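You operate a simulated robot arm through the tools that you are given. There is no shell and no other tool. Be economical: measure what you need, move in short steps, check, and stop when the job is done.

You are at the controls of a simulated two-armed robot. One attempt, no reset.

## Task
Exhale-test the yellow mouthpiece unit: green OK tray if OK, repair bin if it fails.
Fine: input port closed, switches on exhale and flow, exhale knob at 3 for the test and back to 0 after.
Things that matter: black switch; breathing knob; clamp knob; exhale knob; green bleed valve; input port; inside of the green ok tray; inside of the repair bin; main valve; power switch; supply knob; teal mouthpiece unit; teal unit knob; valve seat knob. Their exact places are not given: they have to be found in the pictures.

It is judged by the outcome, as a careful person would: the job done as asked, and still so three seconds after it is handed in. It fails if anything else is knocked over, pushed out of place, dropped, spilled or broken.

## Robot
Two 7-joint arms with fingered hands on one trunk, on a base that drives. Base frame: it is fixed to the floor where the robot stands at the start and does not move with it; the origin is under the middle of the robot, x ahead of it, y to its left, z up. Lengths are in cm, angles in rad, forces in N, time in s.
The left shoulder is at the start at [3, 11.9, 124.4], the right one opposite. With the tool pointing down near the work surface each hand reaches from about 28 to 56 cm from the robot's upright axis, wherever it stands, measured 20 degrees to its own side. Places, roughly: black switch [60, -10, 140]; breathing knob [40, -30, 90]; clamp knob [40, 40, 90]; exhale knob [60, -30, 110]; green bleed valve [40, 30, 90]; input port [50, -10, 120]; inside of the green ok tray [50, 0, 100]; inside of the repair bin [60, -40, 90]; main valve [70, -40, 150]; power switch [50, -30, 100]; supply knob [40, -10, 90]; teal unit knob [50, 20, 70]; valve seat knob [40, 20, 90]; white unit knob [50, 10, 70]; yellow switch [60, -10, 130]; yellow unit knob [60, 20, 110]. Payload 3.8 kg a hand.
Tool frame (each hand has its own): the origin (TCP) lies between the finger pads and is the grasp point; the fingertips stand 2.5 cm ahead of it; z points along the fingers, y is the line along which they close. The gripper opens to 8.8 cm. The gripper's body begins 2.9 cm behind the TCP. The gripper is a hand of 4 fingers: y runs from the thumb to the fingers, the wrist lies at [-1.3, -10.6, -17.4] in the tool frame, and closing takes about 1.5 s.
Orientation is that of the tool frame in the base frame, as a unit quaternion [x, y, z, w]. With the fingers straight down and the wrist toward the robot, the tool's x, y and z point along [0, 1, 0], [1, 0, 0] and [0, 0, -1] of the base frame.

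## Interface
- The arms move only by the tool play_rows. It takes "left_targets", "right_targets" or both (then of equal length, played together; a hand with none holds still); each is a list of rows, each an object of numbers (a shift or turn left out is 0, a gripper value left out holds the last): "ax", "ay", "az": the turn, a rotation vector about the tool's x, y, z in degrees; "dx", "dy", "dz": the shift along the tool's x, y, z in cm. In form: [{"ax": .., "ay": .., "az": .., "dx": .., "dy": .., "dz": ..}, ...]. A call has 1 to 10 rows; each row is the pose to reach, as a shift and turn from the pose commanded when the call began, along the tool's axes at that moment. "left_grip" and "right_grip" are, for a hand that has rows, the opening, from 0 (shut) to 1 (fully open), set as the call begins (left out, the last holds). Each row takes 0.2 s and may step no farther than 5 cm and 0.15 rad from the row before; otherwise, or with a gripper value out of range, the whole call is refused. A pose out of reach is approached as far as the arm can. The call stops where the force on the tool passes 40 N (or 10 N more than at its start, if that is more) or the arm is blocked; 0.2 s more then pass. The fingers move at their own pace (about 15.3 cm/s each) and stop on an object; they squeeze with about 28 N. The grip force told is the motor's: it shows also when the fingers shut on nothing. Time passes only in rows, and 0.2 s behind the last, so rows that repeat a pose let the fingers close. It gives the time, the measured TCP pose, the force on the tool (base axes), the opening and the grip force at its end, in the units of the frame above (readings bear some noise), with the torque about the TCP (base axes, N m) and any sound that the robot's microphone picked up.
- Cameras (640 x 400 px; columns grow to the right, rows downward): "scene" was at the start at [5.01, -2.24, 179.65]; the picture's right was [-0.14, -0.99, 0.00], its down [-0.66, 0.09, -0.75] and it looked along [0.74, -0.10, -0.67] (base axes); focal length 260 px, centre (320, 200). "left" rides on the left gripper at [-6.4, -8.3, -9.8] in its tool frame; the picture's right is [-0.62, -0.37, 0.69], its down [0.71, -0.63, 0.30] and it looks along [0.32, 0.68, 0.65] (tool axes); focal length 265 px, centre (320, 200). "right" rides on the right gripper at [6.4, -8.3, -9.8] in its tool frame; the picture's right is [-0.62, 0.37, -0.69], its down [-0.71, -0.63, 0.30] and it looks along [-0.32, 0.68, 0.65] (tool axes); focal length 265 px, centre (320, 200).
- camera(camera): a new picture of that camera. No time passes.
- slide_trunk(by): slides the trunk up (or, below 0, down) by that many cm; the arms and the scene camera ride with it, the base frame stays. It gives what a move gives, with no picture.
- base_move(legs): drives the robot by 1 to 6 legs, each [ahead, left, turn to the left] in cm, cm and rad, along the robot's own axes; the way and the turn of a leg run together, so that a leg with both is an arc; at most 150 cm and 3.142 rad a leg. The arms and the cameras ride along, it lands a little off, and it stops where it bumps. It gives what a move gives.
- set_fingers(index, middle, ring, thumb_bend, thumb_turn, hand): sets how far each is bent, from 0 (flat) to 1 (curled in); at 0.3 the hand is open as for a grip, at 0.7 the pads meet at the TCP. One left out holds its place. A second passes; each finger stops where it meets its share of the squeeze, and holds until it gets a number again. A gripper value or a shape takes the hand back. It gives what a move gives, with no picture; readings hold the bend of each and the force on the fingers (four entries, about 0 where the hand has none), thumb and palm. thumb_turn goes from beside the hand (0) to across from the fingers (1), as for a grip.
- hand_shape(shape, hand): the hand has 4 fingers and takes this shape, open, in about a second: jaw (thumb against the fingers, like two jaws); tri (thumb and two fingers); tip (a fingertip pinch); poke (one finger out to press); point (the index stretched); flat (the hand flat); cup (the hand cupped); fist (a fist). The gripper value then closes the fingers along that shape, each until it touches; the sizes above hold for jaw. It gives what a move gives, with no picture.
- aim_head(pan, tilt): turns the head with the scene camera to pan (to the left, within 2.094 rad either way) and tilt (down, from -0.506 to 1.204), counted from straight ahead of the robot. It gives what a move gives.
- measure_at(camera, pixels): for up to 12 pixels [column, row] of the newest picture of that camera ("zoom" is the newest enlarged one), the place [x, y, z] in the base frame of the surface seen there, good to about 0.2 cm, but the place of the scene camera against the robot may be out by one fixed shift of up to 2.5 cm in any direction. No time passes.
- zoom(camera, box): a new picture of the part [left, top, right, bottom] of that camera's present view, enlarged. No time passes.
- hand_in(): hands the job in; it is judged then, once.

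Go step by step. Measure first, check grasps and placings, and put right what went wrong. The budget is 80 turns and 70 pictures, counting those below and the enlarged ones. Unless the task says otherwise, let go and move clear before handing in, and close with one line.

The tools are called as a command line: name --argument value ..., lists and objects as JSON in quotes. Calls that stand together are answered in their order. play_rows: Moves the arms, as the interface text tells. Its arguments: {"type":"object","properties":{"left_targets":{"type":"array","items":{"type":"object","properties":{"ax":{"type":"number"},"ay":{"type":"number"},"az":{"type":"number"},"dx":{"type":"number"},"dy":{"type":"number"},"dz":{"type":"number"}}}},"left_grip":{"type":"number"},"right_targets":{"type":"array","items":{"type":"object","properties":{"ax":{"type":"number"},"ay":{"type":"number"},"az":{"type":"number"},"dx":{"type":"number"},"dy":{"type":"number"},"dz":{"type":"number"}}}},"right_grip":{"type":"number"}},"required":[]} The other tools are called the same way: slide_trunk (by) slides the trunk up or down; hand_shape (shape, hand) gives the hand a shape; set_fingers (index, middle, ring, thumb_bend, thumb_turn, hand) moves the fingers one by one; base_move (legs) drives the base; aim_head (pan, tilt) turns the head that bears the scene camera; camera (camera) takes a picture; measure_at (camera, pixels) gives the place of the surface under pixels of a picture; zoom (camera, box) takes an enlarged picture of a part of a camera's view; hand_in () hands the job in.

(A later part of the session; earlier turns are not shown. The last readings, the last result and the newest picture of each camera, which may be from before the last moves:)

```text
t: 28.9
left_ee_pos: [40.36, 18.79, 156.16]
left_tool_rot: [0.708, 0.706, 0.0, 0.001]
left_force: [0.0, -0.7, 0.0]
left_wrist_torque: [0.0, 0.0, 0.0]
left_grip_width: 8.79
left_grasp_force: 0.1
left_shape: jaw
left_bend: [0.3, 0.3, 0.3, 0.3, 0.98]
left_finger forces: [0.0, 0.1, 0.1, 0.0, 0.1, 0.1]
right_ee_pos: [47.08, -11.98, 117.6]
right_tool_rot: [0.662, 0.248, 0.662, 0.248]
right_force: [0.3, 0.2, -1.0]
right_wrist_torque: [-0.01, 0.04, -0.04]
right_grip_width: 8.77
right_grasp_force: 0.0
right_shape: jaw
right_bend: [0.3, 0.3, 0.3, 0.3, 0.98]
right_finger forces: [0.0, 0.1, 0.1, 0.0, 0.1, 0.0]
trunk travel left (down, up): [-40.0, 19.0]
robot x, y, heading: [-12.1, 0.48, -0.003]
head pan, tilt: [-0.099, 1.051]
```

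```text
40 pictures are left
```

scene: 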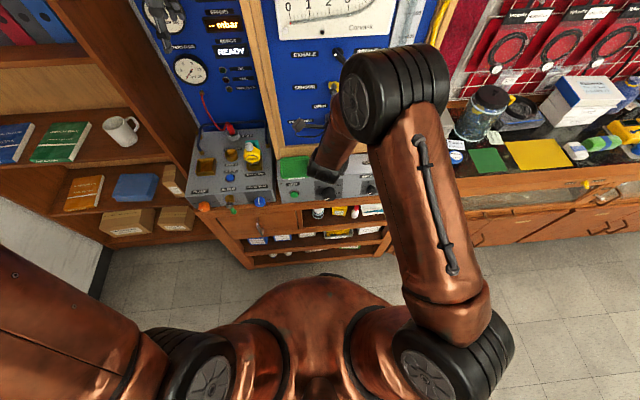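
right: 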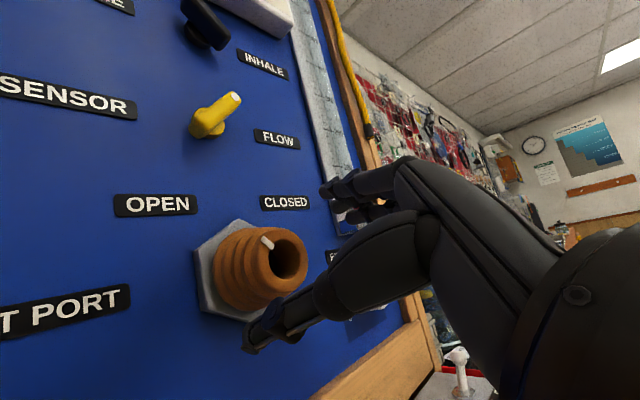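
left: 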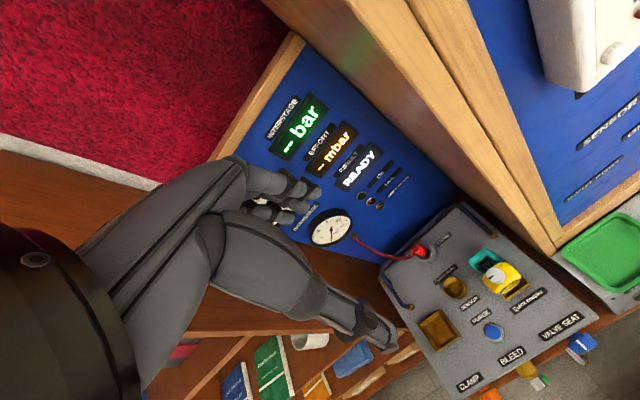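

The hole centre (289,258) is about 0.6 cm right of the tool axis. I'll correct, advance, and close.

play_rows --right_targets '[{"dx": -0.45, "dy": 0.35, "dz": 1.5}, {"dx": -0.45, "dy": 0.35, "dz": 3}, {"dx": -0.45, "dy": 0.35, "dz": 4.3}, {"dx": -0.45, "dy": 0.35, "dz": 5.2}]'

play_rows --right_targets '[{}, {}, {}, {}, {}, {}, {}]' --right_grip 0.0

camera --camera "right"

```text
t: 29.9
left_ee_pos: [40.27, 18.76, 156.01]
left_tool_rot: [0.707, 0.707, 0.0, 0.001]
left_force: [-0.2, 0.0, -0.7]
left_wrist_torque: [0.0, -0.01, -0.01]
left_grip_width: 8.75
left_grasp_force: 0.1
left_shape: jaw
left_bend: [0.3, 0.3, 0.3, 0.3, 0.98]
left_finger forces: [0.1, 0.0, 0.0, 0.1, 0.0, 0.0]
right_ee_pos: [52.4, -12.28, 117.38]
right_tool_rot: [0.663, 0.248, 0.662, 0.247]
right_force: [0.7, 0.3, -0.3]
right_wrist_torque: [-0.02, 0.0, 0.0]
right_grip_width: 8.81
right_grasp_force: 0.0
right_shape: jaw
right_bend: [0.3, 0.3, 0.3, 0.3, 0.98]
right_finger forces: [0.0, 0.0, 0.0, 0.1, 0.0, 0.0]
trunk travel left (down, up): [-40.0, 19.0]
robot x, y, heading: [-12.17, 0.14, 0.002]
head pan, tilt: [-0.099, 1.051]
```

```text
t: 31.4
left_ee_pos: [40.26, 18.98, 156.02]
left_tool_rot: [0.708, 0.706, 0.0, 0.002]
left_force: [0.3, -0.3, 0.3]
left_wrist_torque: [-0.01, 0.0, 0.02]
left_grip_width: 8.77
left_grasp_force: 0.1
left_shape: jaw
left_bend: [0.3, 0.3, 0.3, 0.3, 0.98]
left_finger forces: [0.0, 0.0, 0.0, 0.0, 0.0, 0.0]
right_ee_pos: [52.3, -12.23, 117.46]
right_tool_rot: [0.663, 0.248, 0.662, 0.248]
right_force: [-1.7, 2.3, -2.8]
right_wrist_torque: [0.0, 0.06, 0.08]
right_grip_width: 4.58
right_grasp_force: 27.7
right_shape: jaw
right_bend: [0.74, 0.45, 0.48, 0.67, 1.0]
right_finger forces: [13.7, 8.6, 0.2, 0.0, 25.8, 0.1]
trunk travel left (down, up): [-40.0, 19.0]
robot x, y, heading: [-12.26, -0.23, -0.002]
head pan, tilt: [-0.099, 1.051]
```

```text
39 pictures are left
```

right: 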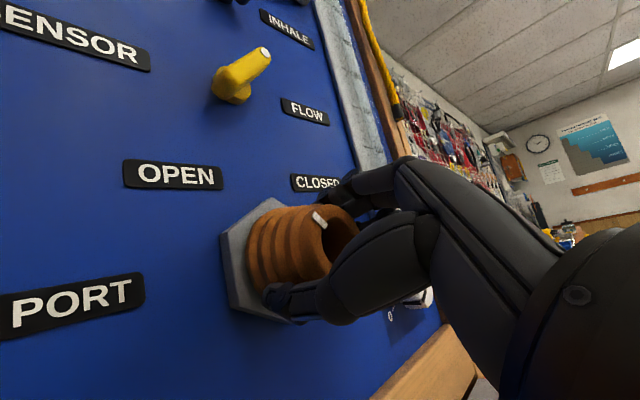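

Gripped (4.6 cm). Turning 90° clockwise toward CLOSED.

play_rows --right_targets '[{"az": 8.5}, {"az": 17}, {"az": 25.5}, {"az": 34}, {"az": 42.5}, {"az": 51}, {"az": 59.5}, {"az": 68}, {"az": 76.5}, {"az": 85}]'

play_rows --right_targets '[{"az": 5}, {"az": 5}]'

camera --camera "right"

```text
t: 33.6
left_ee_pos: [40.39, 18.92, 156.05]
left_tool_rot: [0.707, 0.707, 0.0, 0.001]
left_force: [0.6, -0.1, 0.1]
left_wrist_torque: [0.02, -0.01, -0.01]
left_grip_width: 8.75
left_grasp_force: 0.1
left_shape: jaw
left_bend: [0.3, 0.3, 0.3, 0.3, 0.98]
left_finger forces: [0.0, 0.1, 0.0, 0.0, 0.0, 0.0]
right_ee_pos: [52.26, -12.34, 117.45]
right_tool_rot: [0.655, -0.267, 0.655, -0.266]
right_force: [1.2, -0.8, -3.2]
right_wrist_torque: [-0.03, 0.11, -0.03]
right_grip_width: 4.55
right_grasp_force: 28.4
right_shape: jaw
right_bend: [0.74, 0.45, 0.49, 0.67, 1.0]
right_finger forces: [15.0, 10.1, 3.0, 0.0, 24.4, 0.0]
trunk travel left (down, up): [-40.0, 19.0]
robot x, y, heading: [-12.14, -0.02, -0.0]
head pan, tilt: [-0.099, 1.051]
```

```text
t: 34.2
left_ee_pos: [40.36, 18.89, 156.06]
left_tool_rot: [0.707, 0.707, 0.0, 0.001]
left_force: [0.7, 0.3, -0.4]
left_wrist_torque: [-0.02, 0.0, 0.0]
left_grip_width: 8.76
left_grasp_force: 0.1
left_shape: jaw
left_bend: [0.3, 0.3, 0.3, 0.3, 0.98]
left_finger forces: [0.0, 0.0, 0.0, 0.0, 0.1, 0.0]
right_ee_pos: [52.16, -12.49, 117.4]
right_tool_rot: [0.643, -0.294, 0.643, -0.293]
right_force: [-0.4, -2.0, -4.7]
right_wrist_torque: [-0.04, 0.09, -0.07]
right_grip_width: 4.54
right_grasp_force: 27.9
right_shape: jaw
right_bend: [0.74, 0.45, 0.49, 0.67, 1.0]
right_finger forces: [16.0, 10.5, 3.0, 0.0, 24.2, 0.0]
trunk travel left (down, up): [-40.0, 19.0]
robot x, y, heading: [-12.06, -0.35, -0.001]
head pan, tilt: [-0.099, 1.051]
```

```text
38 pictures are left
```

right: 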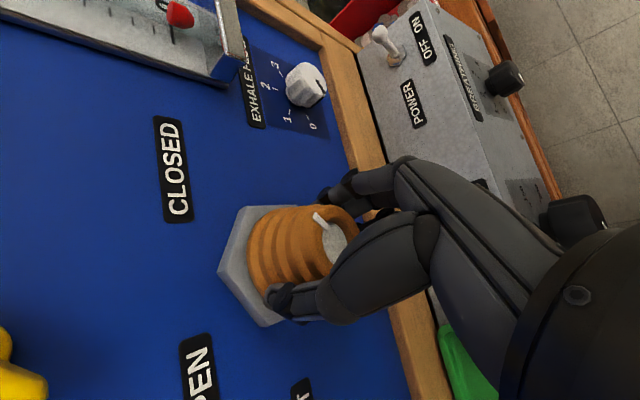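

The mark now points to CLOSED and the hole appears shut. I'll release and retreat, then look at the exhale knob.

play_rows --right_targets '[{}, {}, {}, {"dz": -2}, {"dz": -5}, {"dz": -9}, {"dz": -10}]' --right_grip 1.0

camera --camera "right"

zoom --camera "right" --box '[250, 60, 430, 200]'

```text
t: 35.9
left_ee_pos: [40.34, 18.8, 155.98]
left_tool_rot: [0.708, 0.706, 0.0, 0.001]
left_force: [-0.1, -0.1, -0.3]
left_wrist_torque: [0.04, 0.02, -0.02]
left_grip_width: 8.79
left_grasp_force: 0.2
left_shape: jaw
left_bend: [0.3, 0.3, 0.3, 0.3, 0.98]
left_finger forces: [0.0, 0.0, 0.1, 0.0, 0.1, 0.1]
right_ee_pos: [42.26, -12.24, 117.41]
right_tool_rot: [0.643, -0.294, 0.643, -0.293]
right_force: [0.4, -0.1, 0.7]
right_wrist_torque: [0.02, -0.01, 0.04]
right_grip_width: 8.74
right_grasp_force: 0.0
right_shape: jaw
right_bend: [0.3, 0.3, 0.3, 0.3, 0.98]
right_finger forces: [0.1, 0.0, 0.0, 0.0, 0.1, 0.1]
trunk travel left (down, up): [-40.0, 19.0]
robot x, y, heading: [-12.32, -0.35, 0.003]
head pan, tilt: [-0.099, 1.051]
```

```text
37 pictures are left
```

right: 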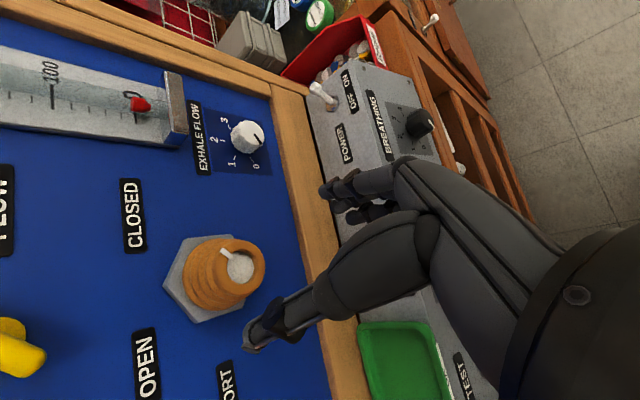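

```text
2.86 times, centred on (340, 130) of right
```

zoom: 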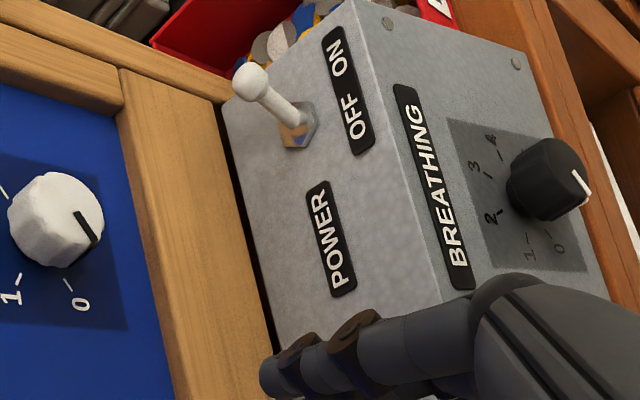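

Power is ON and the exhale knob's mark is at 0. I'll measure the dial labels and the knob.

measure_at --camera "right" --pixels '[[257, 167], [231, 164], [214, 140], [224, 121], [253, 158], [237, 157], [221, 140], [229, 126], [248, 137], [255, 138], [240, 150], [235, 132]]'

zoom --camera "right" --box '[190, 95, 290, 185]'

```text
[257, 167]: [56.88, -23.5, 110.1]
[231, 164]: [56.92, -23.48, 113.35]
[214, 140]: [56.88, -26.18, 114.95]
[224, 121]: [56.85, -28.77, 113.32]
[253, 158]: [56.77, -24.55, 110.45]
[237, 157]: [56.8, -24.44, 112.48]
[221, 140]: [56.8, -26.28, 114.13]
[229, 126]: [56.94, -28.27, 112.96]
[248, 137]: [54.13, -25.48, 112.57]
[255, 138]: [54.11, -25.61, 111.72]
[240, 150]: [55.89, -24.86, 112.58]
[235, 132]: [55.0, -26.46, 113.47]
```

```text
4.44 times, centred on (240, 140) of right
```

zoom: 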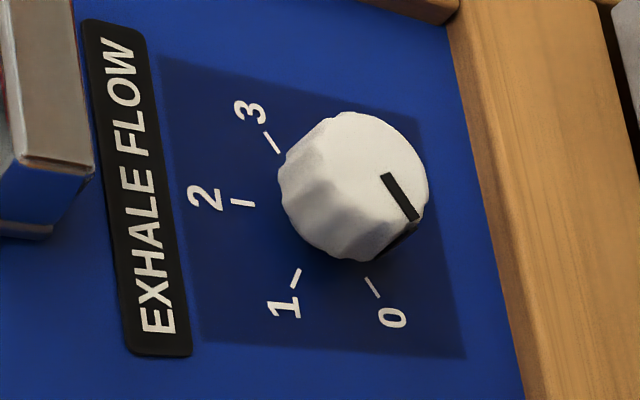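

The dial centre is at (y −26.15, z 112), about 60° per step, so 0→3 is about 180° clockwise in two grips. I'll move in front of it at roll ~41°.

play_rows --right_targets '[{"az": -8.5, "dx": 0.7, "dy": 1.3}, {"az": -17, "dx": 1.4, "dy": 2.6}, {"az": -25.5, "dx": 2.1, "dy": 4}, {"az": -34, "dx": 2.8, "dy": 5.3}, {"az": -42.5, "dx": 3.5, "dy": 6.6}, {"az": -51, "dx": 4.2, "dy": 7.9}, {"az": -59.5, "dx": 4.9, "dy": 9.2}, {"az": -68, "dx": 5.6, "dy": 10.6}, {"az": -76.5, "dx": 6.3, "dy": 11.9}, {"az": -85, "dx": 6.96, "dy": 13.2}]' --right_grip 0.55

play_rows --right_targets '[{"az": -6.5}, {"az": -13}, {"az": -13}]'

camera --camera "right"

camera --camera "scene"

```text
t: 38.0
left_ee_pos: [40.31, 18.87, 156.06]
left_tool_rot: [0.708, 0.706, 0.0, 0.001]
left_force: [0.4, -0.2, 0.0]
left_wrist_torque: [0.01, -0.01, 0.01]
left_grip_width: 8.75
left_grasp_force: 0.1
left_shape: jaw
left_bend: [0.3, 0.3, 0.3, 0.3, 0.98]
left_finger forces: [0.0, 0.1, 0.0, 0.1, 0.0, 0.0]
right_ee_pos: [42.37, -26.46, 112.05]
right_tool_rot: [0.673, 0.219, 0.672, 0.22]
right_force: [0.3, -0.8, -0.5]
right_wrist_torque: [-0.01, 0.01, -0.02]
right_grip_width: 4.89
right_grasp_force: 0.0
right_shape: jaw
right_bend: [0.74, 0.42, 0.39, 0.67, 1.0]
right_finger forces: [0.1, 0.0, 0.1, 0.0, 0.0, 0.0]
trunk travel left (down, up): [-40.0, 19.0]
robot x, y, heading: [-12.48, -0.24, 0.006]
head pan, tilt: [-0.099, 1.051]
```

```text
t: 38.9
left_ee_pos: [40.37, 18.93, 156.06]
left_tool_rot: [0.708, 0.706, 0.0, 0.001]
left_force: [0.3, 0.0, -0.4]
left_wrist_torque: [0.0, 0.0, 0.02]
left_grip_width: 8.78
left_grasp_force: 0.0
left_shape: jaw
left_bend: [0.3, 0.3, 0.3, 0.3, 0.98]
left_finger forces: [0.0, 0.1, 0.1, 0.0, 0.1, 0.0]
right_ee_pos: [42.23, -26.41, 112.21]
right_tool_rot: [0.644, 0.294, 0.643, 0.294]
right_force: [-0.8, -0.3, 0.3]
right_wrist_torque: [-0.01, 0.0, -0.03]
right_grip_width: 4.87
right_grasp_force: 0.1
right_shape: jaw
right_bend: [0.74, 0.42, 0.39, 0.67, 1.0]
right_finger forces: [0.0, 0.0, 0.0, 0.1, 0.0, 0.1]
trunk travel left (down, up): [-40.0, 19.0]
robot x, y, heading: [-12.18, 0.3, -0.003]
head pan, tilt: [-0.099, 1.051]
```

```text
34 pictures are left
```

right: 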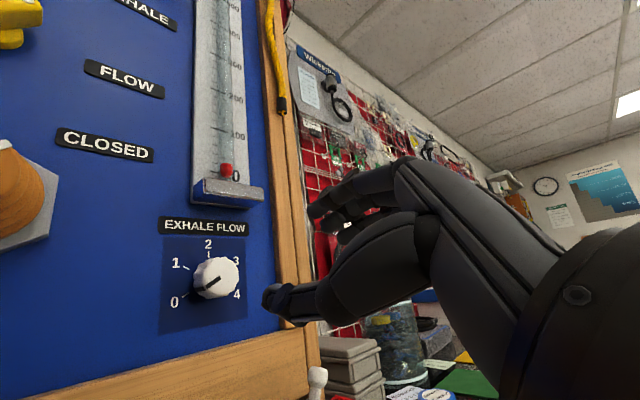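

```text
33 pictures are left
```

scene: 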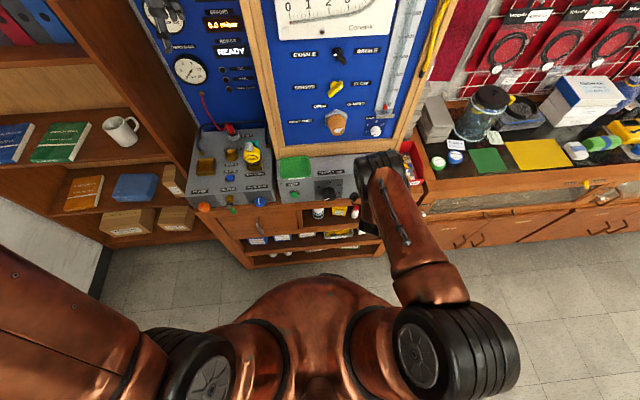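

The effort display has changed from "--" to "0.0 mbar", so the setup is recognised. I'll check the knob's position against the tool axis.

measure_at --camera "right" --pixels '[[215, 278], [226, 262], [205, 290], [230, 280], [200, 272], [225, 195], [250, 193], [290, 340], [250, 350]]'

zoom --camera "right" --box '[150, 210, 270, 330]'

```text
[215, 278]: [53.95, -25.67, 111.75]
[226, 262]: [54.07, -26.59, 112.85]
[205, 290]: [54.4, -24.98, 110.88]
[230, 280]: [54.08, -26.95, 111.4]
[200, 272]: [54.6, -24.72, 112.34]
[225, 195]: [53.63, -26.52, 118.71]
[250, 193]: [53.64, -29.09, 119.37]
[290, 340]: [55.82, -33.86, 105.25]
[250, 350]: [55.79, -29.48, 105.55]
```

```text
3.33 times, centred on (210, 270) of right
```

zoom: 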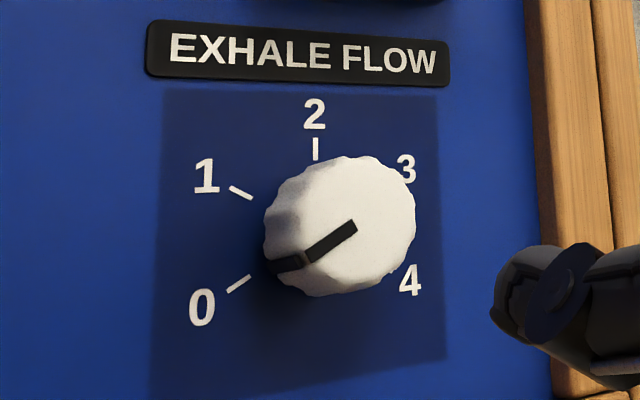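

The knob's centre is (y −26.15, z 111.8). I'll advance to x≈53.4 and close.

play_rows --right_targets '[{"dy": -0.45, "dz": 3}, {"dy": -0.45, "dz": 6}, {"dy": -0.45, "dz": 8.5}, {"dy": -0.45, "dz": 10}, {"dy": -0.45, "dz": 11.2}, {"dy": -0.45, "dz": 11.2}]'

camera --camera "right"

```text
t: 40.2
left_ee_pos: [40.21, 18.84, 156.05]
left_tool_rot: [0.707, 0.707, -0.001, 0.001]
left_force: [0.8, -0.9, 0.1]
left_wrist_torque: [0.02, 0.0, 0.02]
left_grip_width: 8.79
left_grasp_force: 0.1
left_shape: jaw
left_bend: [0.3, 0.3, 0.3, 0.3, 0.98]
left_finger forces: [0.0, 0.0, 0.0, 0.1, 0.0, 0.0]
right_ee_pos: [53.34, -25.85, 111.73]
right_tool_rot: [0.644, 0.293, 0.643, 0.293]
right_force: [0.3, 0.1, -0.4]
right_wrist_torque: [0.02, -0.04, 0.01]
right_grip_width: 4.85
right_grasp_force: 0.2
right_shape: jaw
right_bend: [0.74, 0.42, 0.39, 0.67, 1.0]
right_finger forces: [0.0, 0.1, 0.0, 0.1, 0.0, 0.0]
trunk travel left (down, up): [-40.0, 19.0]
robot x, y, heading: [-12.43, -0.12, -0.003]
head pan, tilt: [-0.099, 1.051]
```

```text
31 pictures are left
```

right: 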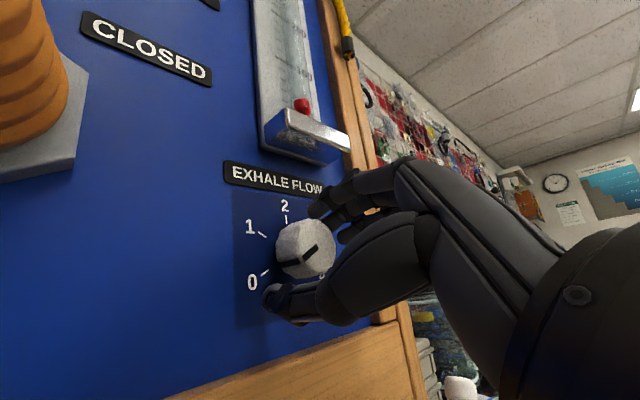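

The knob sits between thumb and fingers. Closing and turning 90° clockwise.

play_rows --right_targets '[{}, {}, {}, {}, {}, {}, {}]' --right_grip 0.0

play_rows --right_targets '[{"az": 8.5}, {"az": 17}, {"az": 25.5}, {"az": 34}, {"az": 42.5}, {"az": 51}, {"az": 59.5}, {"az": 68}, {"az": 76.5}, {"az": 85}]'

camera --camera "right"

```text
t: 41.9
left_ee_pos: [40.37, 18.94, 156.03]
left_tool_rot: [0.708, 0.706, -0.001, 0.001]
left_force: [0.6, -0.2, 0.2]
left_wrist_torque: [0.02, 0.01, 0.02]
left_grip_width: 8.78
left_grasp_force: 0.1
left_shape: jaw
left_bend: [0.3, 0.3, 0.3, 0.3, 0.98]
left_finger forces: [0.1, 0.0, 0.0, 0.0, 0.0, 0.0]
right_ee_pos: [53.38, -25.9, 111.72]
right_tool_rot: [0.644, 0.293, 0.644, 0.292]
right_force: [-0.2, 2.2, -4.1]
right_wrist_torque: [0.03, 0.05, 0.04]
right_grip_width: 2.72
right_grasp_force: 27.4
right_shape: jaw
right_bend: [0.74, 0.5, 0.54, 0.75, 1.0]
right_finger forces: [13.9, 7.8, 0.0, 0.0, 26.0, 0.0]
trunk travel left (down, up): [-40.0, 19.0]
robot x, y, heading: [-12.13, -0.09, -0.001]
head pan, tilt: [-0.099, 1.051]
```

```text
t: 44.0
left_ee_pos: [40.19, 18.79, 156.06]
left_tool_rot: [0.707, 0.707, 0.0, 0.001]
left_force: [0.5, 0.9, -0.2]
left_wrist_torque: [0.0, -0.01, 0.01]
left_grip_width: 8.76
left_grasp_force: 0.1
left_shape: jaw
left_bend: [0.3, 0.3, 0.3, 0.3, 0.98]
left_finger forces: [0.0, 0.0, 0.0, 0.0, 0.0, 0.0]
right_ee_pos: [53.38, -26.11, 112.06]
right_tool_rot: [0.671, -0.219, 0.674, -0.218]
right_force: [-2.0, -0.2, 11.7]
right_wrist_torque: [-0.08, -0.23, 0.01]
right_grip_width: 2.66
right_grasp_force: 27.7
right_shape: jaw
right_bend: [0.74, 0.51, 0.54, 0.75, 0.99]
right_finger forces: [14.8, 5.6, 0.0, 0.1, 27.7, 0.0]
trunk travel left (down, up): [-40.0, 19.0]
robot x, y, heading: [-12.18, -0.33, 0.0]
head pan, tilt: [-0.099, 1.051]
```

```text
30 pictures are left
```

right: 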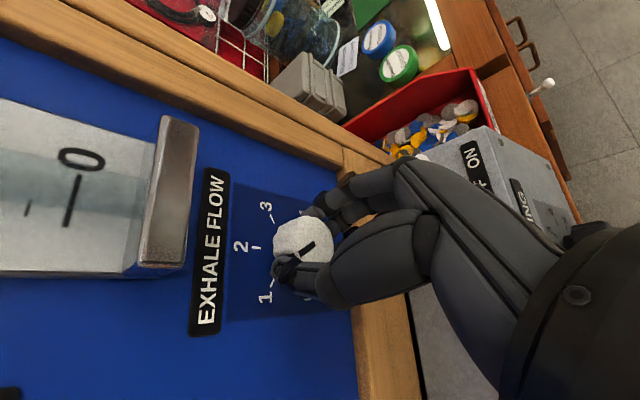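

The float has left 0, so the knob turned. I'll add 10°, release and retract to see the mark.

play_rows --right_targets '[{"az": 5}, {"az": 10}, {"az": 10}]'

play_rows --right_targets '[{}, {}, {}, {"dz": -2}, {"dz": -4}, {"dz": -5}]' --right_grip 0.55

zoom --camera "right" --box '[160, 120, 320, 280]'

```text
t: 44.9
left_ee_pos: [40.02, 18.9, 156.05]
left_tool_rot: [0.708, 0.707, 0.0, 0.002]
left_force: [0.1, -0.2, -0.3]
left_wrist_torque: [0.0, 0.0, 0.02]
left_grip_width: 8.78
left_grasp_force: 0.0
left_shape: jaw
left_bend: [0.3, 0.3, 0.3, 0.3, 0.98]
left_finger forces: [0.1, 0.0, 0.0, 0.1, 0.1, 0.0]
right_ee_pos: [53.3, -26.03, 111.86]
right_tool_rot: [0.65, -0.276, 0.652, -0.276]
right_force: [0.7, -1.3, 13.6]
right_wrist_torque: [-0.05, -0.26, -0.04]
right_grip_width: 2.63
right_grasp_force: 27.7
right_shape: jaw
right_bend: [0.74, 0.52, 0.54, 0.75, 0.98]
right_finger forces: [14.2, 4.9, 0.0, 0.0, 28.6, 0.0]
trunk travel left (down, up): [-40.0, 19.0]
robot x, y, heading: [-12.04, 0.2, -0.0]
head pan, tilt: [-0.099, 1.051]
```

```text
t: 46.2
left_ee_pos: [40.26, 18.93, 156.01]
left_tool_rot: [0.707, 0.707, 0.001, 0.001]
left_force: [0.6, -0.4, 0.9]
left_wrist_torque: [0.0, -0.02, -0.03]
left_grip_width: 8.76
left_grasp_force: 0.1
left_shape: jaw
left_bend: [0.3, 0.3, 0.3, 0.3, 0.98]
left_finger forces: [0.0, 0.1, 0.0, 0.0, 0.1, 0.0]
right_ee_pos: [48.49, -26.0, 111.84]
right_tool_rot: [0.651, -0.277, 0.651, -0.276]
right_force: [-0.1, 0.4, -0.1]
right_wrist_torque: [0.03, -0.01, 0.0]
right_grip_width: 4.78
right_grasp_force: 0.0
right_shape: jaw
right_bend: [0.74, 0.43, 0.39, 0.67, 1.0]
right_finger forces: [0.0, 0.1, 0.1, 0.0, 0.0, 0.1]
trunk travel left (down, up): [-40.0, 19.0]
robot x, y, heading: [-11.94, 0.01, 0.003]
head pan, tilt: [-0.099, 1.051]
```

```text
2.50 times, centred on (240, 200) of right
```

zoom: 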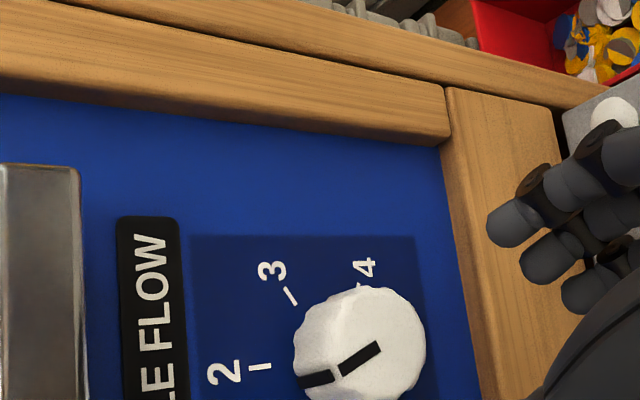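

The mark is about 24° short of 2, so it needs about 84° more to reach 3. I'll rotate the hand back 90°, regrip and turn.

play_rows --right_targets '[{"az": -8.5}, {"az": -17}, {"az": -25.5}, {"az": -34}, {"az": -42.5}, {"az": -51}, {"az": -59.5}, {"az": -68}, {"az": -76.5}, {"az": -85}]'

play_rows --right_targets '[{"az": -5}, {"az": -5, "dz": 2}, {"az": -5, "dz": 4}, {"az": -5, "dz": 4.9}, {"az": -5, "dz": 4.9}]'

play_rows --right_targets '[{}, {}, {}, {}, {}, {}, {}]' --right_grip 0.0

play_rows --right_targets '[{"az": 8.4}, {"az": 16.8}, {"az": 25.2}, {"az": 33.6}, {"az": 42}, {"az": 50.4}, {"az": 58.8}, {"az": 67.2}, {"az": 75.6}, {"az": 84}]'

play_rows --right_targets '[{}, {}, {}, {"dz": -2}, {"dz": -4}, {"dz": -6}]' --right_grip 0.55

zoom --camera "right" --box '[160, 120, 320, 280]'

camera --camera "scene"

```text
t: 48.5
left_ee_pos: [40.16, 18.84, 156.08]
left_tool_rot: [0.708, 0.707, 0.0, 0.002]
left_force: [0.1, 0.1, 0.3]
left_wrist_torque: [0.0, -0.02, -0.03]
left_grip_width: 8.75
left_grasp_force: 0.1
left_shape: jaw
left_bend: [0.3, 0.3, 0.3, 0.3, 0.98]
left_finger forces: [0.0, 0.1, 0.0, 0.0, 0.0, 0.0]
right_ee_pos: [48.54, -25.98, 111.75]
right_tool_rot: [0.666, 0.237, 0.666, 0.237]
right_force: [0.4, -0.1, 0.1]
right_wrist_torque: [-0.01, 0.0, -0.01]
right_grip_width: 4.82
right_grasp_force: 0.0
right_shape: jaw
right_bend: [0.74, 0.43, 0.39, 0.67, 1.0]
right_finger forces: [0.1, 0.0, 0.0, 0.1, 0.1, 0.0]
trunk travel left (down, up): [-40.0, 19.0]
robot x, y, heading: [-12.08, 0.06, 0.001]
head pan, tilt: [-0.099, 1.051]
```

```text
t: 49.6
left_ee_pos: [40.34, 18.94, 156.1]
left_tool_rot: [0.708, 0.707, 0.0, 0.001]
left_force: [0.9, -0.3, 0.7]
left_wrist_torque: [-0.01, 0.03, -0.01]
left_grip_width: 8.74
left_grasp_force: 0.1
left_shape: jaw
left_bend: [0.3, 0.3, 0.3, 0.3, 0.98]
left_finger forces: [0.0, 0.1, 0.1, 0.0, 0.0, 0.0]
right_ee_pos: [53.31, -25.99, 111.64]
right_tool_rot: [0.656, 0.265, 0.655, 0.265]
right_force: [-0.1, 0.7, -0.4]
right_wrist_torque: [-0.01, -0.01, -0.01]
right_grip_width: 4.82
right_grasp_force: 0.1
right_shape: jaw
right_bend: [0.74, 0.43, 0.39, 0.67, 1.0]
right_finger forces: [0.0, 0.0, 0.0, 0.0, 0.0, 0.0]
trunk travel left (down, up): [-40.0, 19.0]
robot x, y, heading: [-12.22, -0.16, -0.001]
head pan, tilt: [-0.099, 1.051]
```

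```text
t: 51.2
left_ee_pos: [40.22, 18.86, 156.0]
left_tool_rot: [0.708, 0.707, -0.001, 0.001]
left_force: [-0.1, 0.6, 0.4]
left_wrist_torque: [0.02, -0.02, 0.01]
left_grip_width: 8.75
left_grasp_force: 0.0
left_shape: jaw
left_bend: [0.3, 0.3, 0.3, 0.3, 0.98]
left_finger forces: [0.1, 0.0, 0.1, 0.1, 0.0, 0.0]
right_ee_pos: [53.4, -25.99, 111.71]
right_tool_rot: [0.656, 0.266, 0.655, 0.265]
right_force: [0.6, 2.4, -3.1]
right_wrist_torque: [0.04, 0.0, 0.04]
right_grip_width: 2.74
right_grasp_force: 27.8
right_shape: jaw
right_bend: [0.74, 0.5, 0.55, 0.75, 1.0]
right_finger forces: [14.2, 7.7, 0.1, 0.0, 25.4, 0.0]
trunk travel left (down, up): [-40.0, 19.0]
robot x, y, heading: [-11.96, 0.14, 0.001]
head pan, tilt: [-0.099, 1.051]
```

```text
t: 53.5
left_ee_pos: [40.2, 18.88, 155.96]
left_tool_rot: [0.707, 0.707, 0.0, 0.001]
left_force: [0.1, 0.5, -0.9]
left_wrist_torque: [0.0, -0.02, 0.01]
left_grip_width: 8.75
left_grasp_force: 0.0
left_shape: jaw
left_bend: [0.3, 0.3, 0.3, 0.3, 0.98]
left_finger forces: [0.0, 0.0, 0.1, 0.0, 0.0, 0.0]
right_ee_pos: [53.28, -25.85, 111.96]
right_tool_rot: [0.663, -0.243, 0.665, -0.242]
right_force: [3.6, -1.1, 12.2]
right_wrist_torque: [-0.05, -0.24, 0.01]
right_grip_width: 2.67
right_grasp_force: 28.3
right_shape: jaw
right_bend: [0.74, 0.52, 0.55, 0.75, 0.99]
right_finger forces: [14.3, 5.0, 0.1, 0.0, 27.5, 0.0]
trunk travel left (down, up): [-40.0, 19.0]
robot x, y, heading: [-12.24, -0.08, 0.001]
head pan, tilt: [-0.099, 1.051]
```

```text
t: 54.9
left_ee_pos: [40.27, 18.81, 156.07]
left_tool_rot: [0.707, 0.707, 0.0, 0.001]
left_force: [0.6, -0.5, 0.8]
left_wrist_torque: [-0.04, -0.02, 0.02]
left_grip_width: 8.75
left_grasp_force: 0.1
left_shape: jaw
left_bend: [0.3, 0.3, 0.3, 0.3, 0.98]
left_finger forces: [0.0, 0.0, 0.0, 0.1, 0.1, 0.1]
right_ee_pos: [47.2, -26.09, 111.95]
right_tool_rot: [0.664, -0.242, 0.665, -0.242]
right_force: [0.3, 1.1, -0.6]
right_wrist_torque: [0.02, -0.01, 0.01]
right_grip_width: 4.82
right_grasp_force: 0.1
right_shape: jaw
right_bend: [0.74, 0.43, 0.39, 0.67, 1.0]
right_finger forces: [0.0, 0.0, 0.0, 0.0, 0.0, 0.0]
trunk travel left (down, up): [-40.0, 19.0]
robot x, y, heading: [-12.25, 0.04, -0.0]
head pan, tilt: [-0.099, 1.051]
```

```text
2.50 times, centred on (240, 200) of right
```

zoom: 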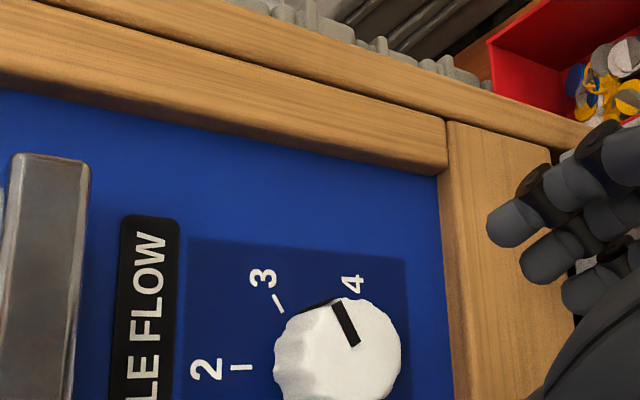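

```text
27 pictures are left
```

scene: 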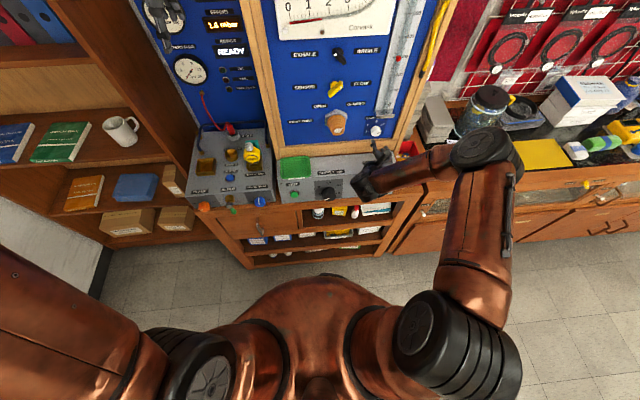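

The knob's mark is at 3 and effort now reads about 1.4 mbar. I'll zoom on the displays, and on the console to find the TEST button.

zoom --camera "scene" --box '[130, 0, 420, 150]'

zoom --camera "scene" --box '[180, 120, 360, 220]'

measure_at --camera "scene" --pixels '[[295, 194], [295, 167], [276, 178], [314, 178], [297, 185], [310, 195], [290, 200], [252, 150], [248, 157]]'

```text
2.21 times, centred on (275, 75) of scene
```

zoom: 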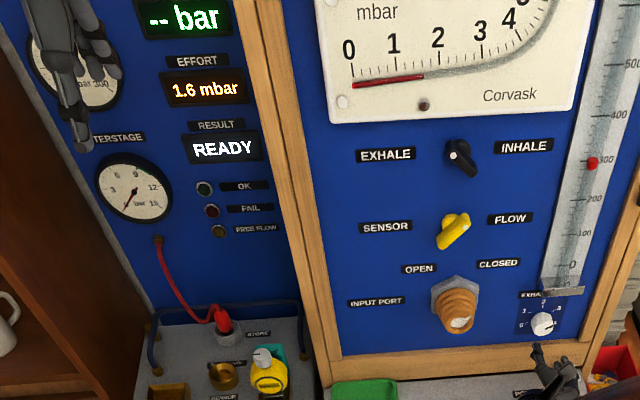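

```text
3.56 times, centred on (270, 170) of scene
```

zoom: 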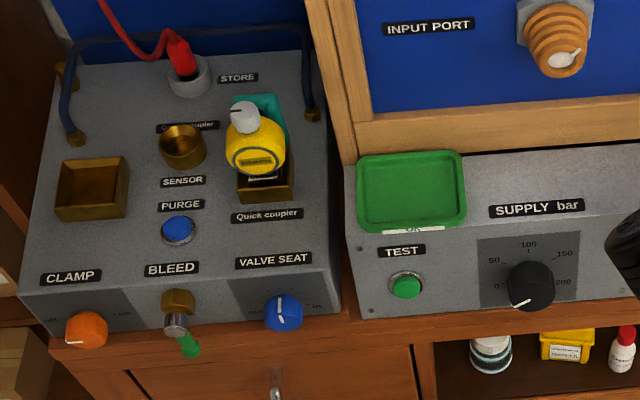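

```text
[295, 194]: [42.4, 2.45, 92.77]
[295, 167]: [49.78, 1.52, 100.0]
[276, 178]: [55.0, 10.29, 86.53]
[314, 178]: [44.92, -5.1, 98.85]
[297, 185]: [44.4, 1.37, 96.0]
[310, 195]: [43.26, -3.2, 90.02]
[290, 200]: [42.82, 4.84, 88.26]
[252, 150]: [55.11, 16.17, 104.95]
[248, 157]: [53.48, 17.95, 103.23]
```

Effort shows 1.6 mbar, flow about 300, result still READY. I'll bring the right hand, fingers shut, in front of the green TEST button at about (43.7, 3.5, 93.4).

play_rows --right_targets '[{"dz": -4}, {"dz": -8}, {"dz": -12}, {"dx": -4, "dy": -1.3, "dz": -12}, {"dx": -8, "dy": -2.6, "dz": -12}, {"dx": -12, "dy": -3.9, "dz": -12}, {"dx": -16, "dy": -5.2, "dz": -12}, {"dx": -20, "dy": -6.5, "dz": -12}, {"dx": -24, "dy": -7.8, "dz": -12}, {"dx": -28, "dy": -9.1, "dz": -12}]' --right_grip 0.0

play_rows --right_targets '[{"dx": -3, "dy": -1}, {"dx": -5.2, "dy": -1.7}, {"dx": -5.2, "dy": -1.7}]'

camera --camera "right"

camera --camera "scene"

```text
t: 57.0
left_ee_pos: [40.29, 19.01, 156.03]
left_tool_rot: [0.708, 0.707, 0.0, 0.001]
left_force: [0.2, -0.3, -0.4]
left_wrist_torque: [-0.01, -0.05, -0.02]
left_grip_width: 8.77
left_grasp_force: 0.1
left_shape: jaw
left_bend: [0.3, 0.3, 0.3, 0.3, 0.98]
left_finger forces: [0.1, 0.0, 0.0, 0.1, 0.0, 0.1]
right_ee_pos: [35.48, -0.86, 96.25]
right_tool_rot: [0.665, -0.242, 0.665, -0.24]
right_force: [-0.3, -0.7, 0.8]
right_wrist_torque: [0.02, -0.01, -0.02]
right_grip_width: 0.0
right_grasp_force: 27.9
right_shape: jaw
right_bend: [0.7, 0.7, 0.7, 0.39, 1.0]
right_finger forces: [0.0, 0.1, 0.0, 0.0, 0.0, 0.1]
trunk travel left (down, up): [-40.0, 19.0]
robot x, y, heading: [-11.93, 0.34, -0.002]
head pan, tilt: [-0.099, 1.051]
```

```text
t: 57.9
left_ee_pos: [40.31, 18.63, 156.01]
left_tool_rot: [0.708, 0.706, 0.0, 0.0]
left_force: [-0.1, -0.3, -0.4]
left_wrist_torque: [0.03, 0.02, -0.02]
left_grip_width: 8.76
left_grasp_force: 0.0
left_shape: jaw
left_bend: [0.3, 0.3, 0.3, 0.3, 0.98]
left_finger forces: [0.0, 0.1, 0.0, 0.1, 0.0, 0.0]
right_ee_pos: [35.35, 3.46, 93.17]
right_tool_rot: [0.664, -0.244, 0.664, -0.243]
right_force: [0.2, -0.2, -1.3]
right_wrist_torque: [0.01, 0.01, 0.0]
right_grip_width: 0.0
right_grasp_force: 27.9
right_shape: jaw
right_bend: [0.7, 0.7, 0.7, 0.39, 1.0]
right_finger forces: [0.0, 0.0, 0.0, 0.0, 0.0, 0.0]
trunk travel left (down, up): [-40.0, 19.0]
robot x, y, heading: [-12.16, 0.04, -0.008]
head pan, tilt: [-0.099, 1.051]
```

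```text
24 pictures are left
```

right: 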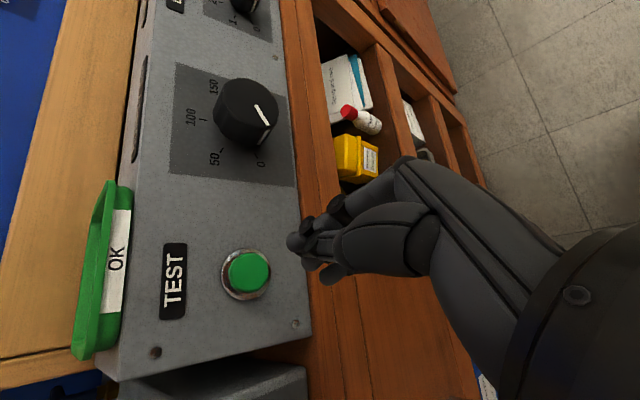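

```text
23 pictures are left
```

scene: 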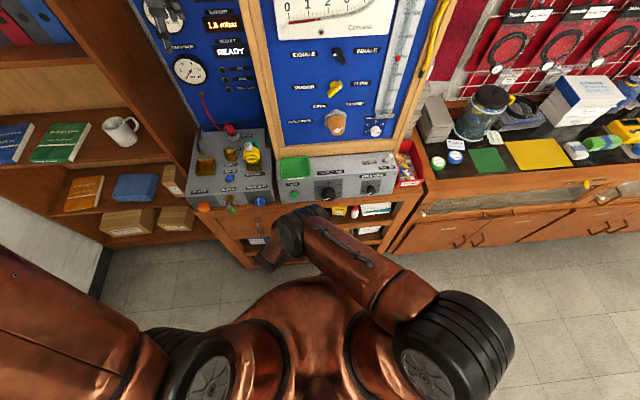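

measure_at --camera "right" --pixels '[[249, 272], [252, 262], [257, 283], [228, 285], [185, 340], [290, 310], [296, 243], [310, 262]]'

zoom --camera "scene" --box '[130, 0, 420, 150]'

```text
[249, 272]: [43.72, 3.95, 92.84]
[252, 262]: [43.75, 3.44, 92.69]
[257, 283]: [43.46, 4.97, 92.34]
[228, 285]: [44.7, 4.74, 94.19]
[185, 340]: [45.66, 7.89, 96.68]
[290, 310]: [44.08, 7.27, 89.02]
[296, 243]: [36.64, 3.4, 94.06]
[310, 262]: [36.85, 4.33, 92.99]
```

```text
2.21 times, centred on (275, 75) of scene
```

zoom: 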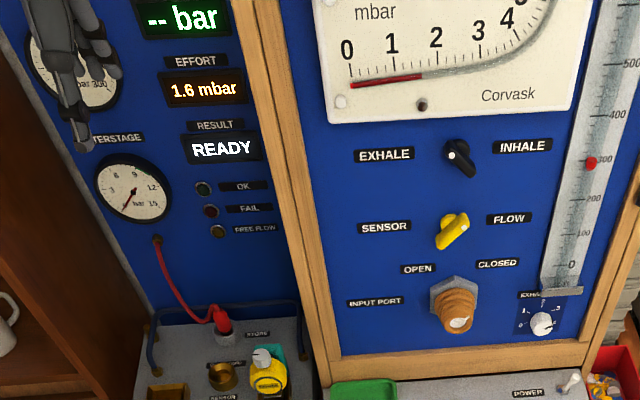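

The button is centred at (43.7, 4.1, 92.7). I'll press it gently: line up 0.5 cm, then advance in small steps and stop on a modest force.

play_rows --right_targets '[{"dx": -0.7, "dz": 2}, {"dx": -0.7, "dz": 4}, {"dx": -0.7, "dz": 5.2}, {"dx": -0.7, "dz": 5.7}, {"dx": -0.7, "dz": 6.1}, {"dx": -0.7, "dz": 6.4}]'

camera --camera "right"

```text
t: 59.2
left_ee_pos: [40.15, 18.68, 156.17]
left_tool_rot: [0.708, 0.706, 0.001, 0.001]
left_force: [0.0, -0.7, 0.4]
left_wrist_torque: [-0.03, 0.03, -0.01]
left_grip_width: 8.74
left_grasp_force: 0.0
left_shape: jaw
left_bend: [0.3, 0.3, 0.3, 0.3, 0.98]
left_finger forces: [0.0, 0.0, 0.0, 0.1, 0.0, 0.0]
right_ee_pos: [41.55, 1.83, 94.39]
right_tool_rot: [0.662, -0.242, 0.667, -0.241]
right_force: [2.3, -12.9, 17.2]
right_wrist_torque: [0.03, -0.47, -0.39]
right_grip_width: 0.0
right_grasp_force: 28.1
right_shape: jaw
right_bend: [0.7, 0.7, 0.7, 0.4, 1.0]
right_finger forces: [0.0, 36.0, 0.0, 0.1, 0.0, 0.0]
right hand out of reach, approached as far as the arm can: row 1, 2, 3, 4, 5, 6
trunk travel left (down, up): [-40.0, 19.0]
robot x, y, heading: [-12.3, -0.18, 0.001]
head pan, tilt: [-0.099, 1.051]
```

```text
21 pictures are left
```

right: 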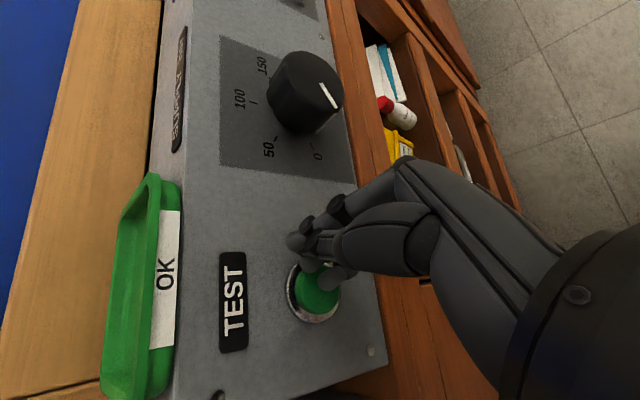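

The arm reports out of reach and drifted to y=1.8, with the middle finger touching. I'll back off and check the display.

play_rows --right_targets '[{"dz": -2}, {"dz": -5}, {"dz": -6}]'

zoom --camera "scene" --box '[130, 0, 420, 220]'

```text
t: 60.0
left_ee_pos: [40.29, 18.93, 156.0]
left_tool_rot: [0.707, 0.707, 0.0, 0.001]
left_force: [-0.4, -0.1, 0.9]
left_wrist_torque: [0.0, 0.02, 0.01]
left_grip_width: 8.78
left_grasp_force: 0.0
left_shape: jaw
left_bend: [0.3, 0.3, 0.3, 0.3, 0.98]
left_finger forces: [0.1, 0.1, 0.1, 0.0, 0.0, 0.0]
right_ee_pos: [35.34, 2.06, 94.08]
right_tool_rot: [0.664, -0.243, 0.665, -0.241]
right_force: [-0.7, 0.6, 0.5]
right_wrist_torque: [0.04, -0.01, 0.02]
right_grip_width: 0.0
right_grasp_force: 28.6
right_shape: jaw
right_bend: [0.7, 0.7, 0.7, 0.4, 1.0]
right_finger forces: [0.1, 0.1, 0.1, 0.1, 0.0, 0.0]
trunk travel left (down, up): [-40.0, 19.0]
robot x, y, heading: [-12.07, 0.41, 0.002]
head pan, tilt: [-0.099, 1.051]
```

```text
1.82 times, centred on (275, 110) of scene
```

zoom: 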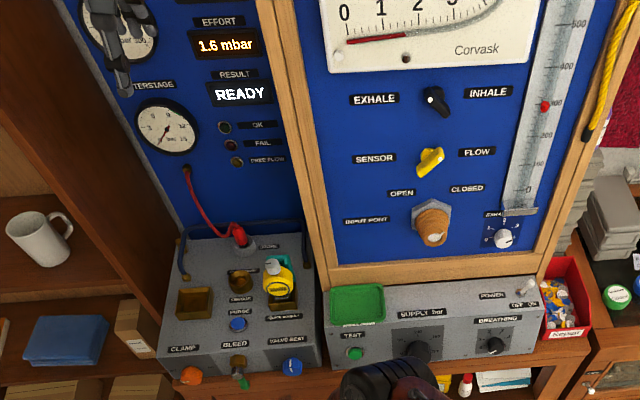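

Still READY, so the button wasn't pressed. I'll shift the base 8 cm left so the right arm reaches comfortably.

base_move --legs '[[0, 8, 0]]'

play_rows --right_targets '[{"dx": 1.3, "dy": 2}, {"dx": 2.6, "dy": 4}, {"dx": 2.6, "dy": 5.7}, {"dx": 2.6, "dy": 5.7}]'

camera --camera "right"

```text
t: 61.1
left_ee_pos: [40.3, 27.29, 155.96]
left_tool_rot: [0.708, 0.706, -0.001, 0.002]
left_force: [-0.6, 0.2, 0.2]
left_wrist_torque: [0.0, 0.03, -0.02]
left_grip_width: 8.76
left_grasp_force: 0.1
left_shape: jaw
left_bend: [0.3, 0.3, 0.3, 0.3, 0.98]
left_finger forces: [0.1, 0.0, 0.0, 0.0, 0.0, 0.0]
right_ee_pos: [35.27, 10.41, 94.11]
right_tool_rot: [0.665, -0.241, 0.664, -0.24]
right_force: [0.3, -0.3, -0.3]
right_wrist_torque: [0.02, -0.01, -0.03]
right_grip_width: 0.0
right_grasp_force: 28.5
right_shape: jaw
right_bend: [0.7, 0.7, 0.7, 0.4, 1.0]
right_finger forces: [0.0, 0.0, 0.0, 0.0, 0.0, 0.1]
trunk travel left (down, up): [-40.0, 19.0]
robot x, y, heading: [-11.97, 8.1, 0.0]
head pan, tilt: [-0.099, 1.051]
```

```text
t: 62.1
left_ee_pos: [40.36, 26.87, 155.98]
left_tool_rot: [0.708, 0.706, 0.0, 0.002]
left_force: [0.2, -0.1, 0.4]
left_wrist_torque: [0.0, 0.02, 0.03]
left_grip_width: 8.78
left_grasp_force: 0.0
left_shape: jaw
left_bend: [0.3, 0.3, 0.3, 0.3, 0.98]
left_finger forces: [0.1, 0.1, 0.1, 0.0, 0.1, 0.0]
right_ee_pos: [35.31, 4.1, 92.34]
right_tool_rot: [0.665, -0.242, 0.665, -0.24]
right_force: [0.6, 0.4, 0.7]
right_wrist_torque: [-0.01, -0.01, 0.0]
right_grip_width: 0.0
right_grasp_force: 28.4
right_shape: jaw
right_bend: [0.7, 0.7, 0.7, 0.4, 1.0]
right_finger forces: [0.0, 0.0, 0.1, 0.0, 0.0, 0.0]
trunk travel left (down, up): [-40.0, 19.0]
robot x, y, heading: [-12.04, 8.2, -0.001]
head pan, tilt: [-0.099, 1.051]
```

```text
19 pictures are left
```

right: 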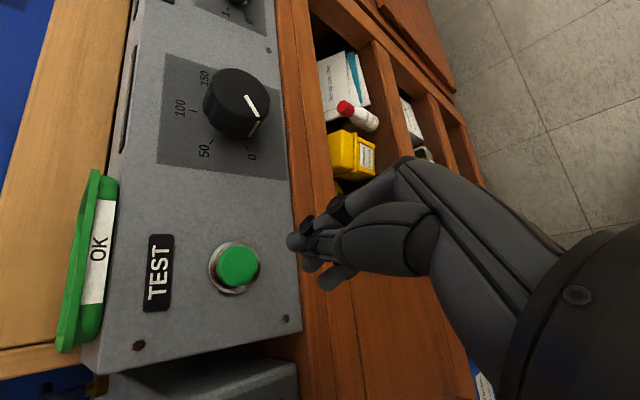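

Lined up and in reach now. Pressing.

play_rows --right_targets '[{"dz": 2}, {"dz": 4}, {"dz": 5.2}, {"dz": 5.7}, {"dz": 6.1}, {"dz": 6.4}, {"dz": 6.7}]'

zoom --camera "right" --box '[200, 160, 440, 320]'

zoom --camera "scene" --box '[130, 0, 420, 220]'

```text
t: 63.7
left_ee_pos: [40.13, 27.08, 156.05]
left_tool_rot: [0.709, 0.706, 0.0, 0.002]
left_force: [-0.4, -0.1, -1.1]
left_wrist_torque: [0.01, -0.01, -0.01]
left_grip_width: 8.76
left_grasp_force: 0.0
left_shape: jaw
left_bend: [0.3, 0.3, 0.3, 0.3, 0.98]
left_finger forces: [0.1, 0.1, 0.1, 0.1, 0.0, 0.0]
right_ee_pos: [41.87, 4.13, 92.45]
right_tool_rot: [0.665, -0.243, 0.664, -0.241]
right_force: [-10.5, -1.0, -1.6]
right_wrist_torque: [0.0, 0.03, 0.05]
right_grip_width: 0.04
right_grasp_force: 28.4
right_shape: jaw
right_bend: [0.7, 0.7, 0.7, 0.4, 1.0]
right_finger forces: [0.0, 0.0, 0.0, 0.0, 0.0, 0.0]
trunk travel left (down, up): [-40.0, 19.0]
robot x, y, heading: [-12.43, 8.32, 0.001]
head pan, tilt: [-0.099, 1.051]
heard: click
```

```text
2.50 times, centred on (320, 240) of right
```

zoom: 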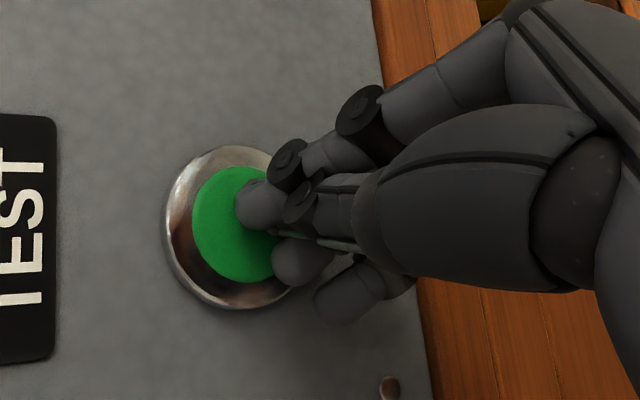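

```text
1.82 times, centred on (275, 110) of scene
```

zoom: 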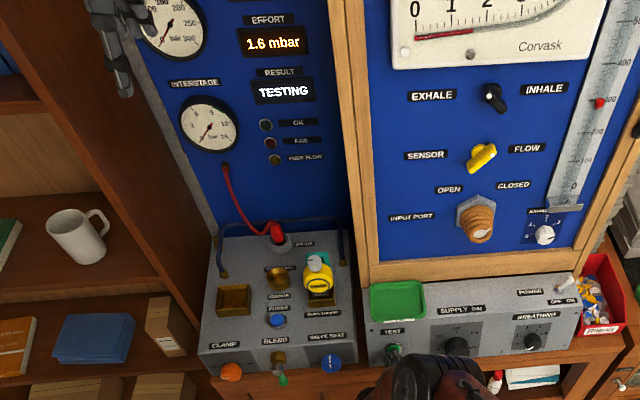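

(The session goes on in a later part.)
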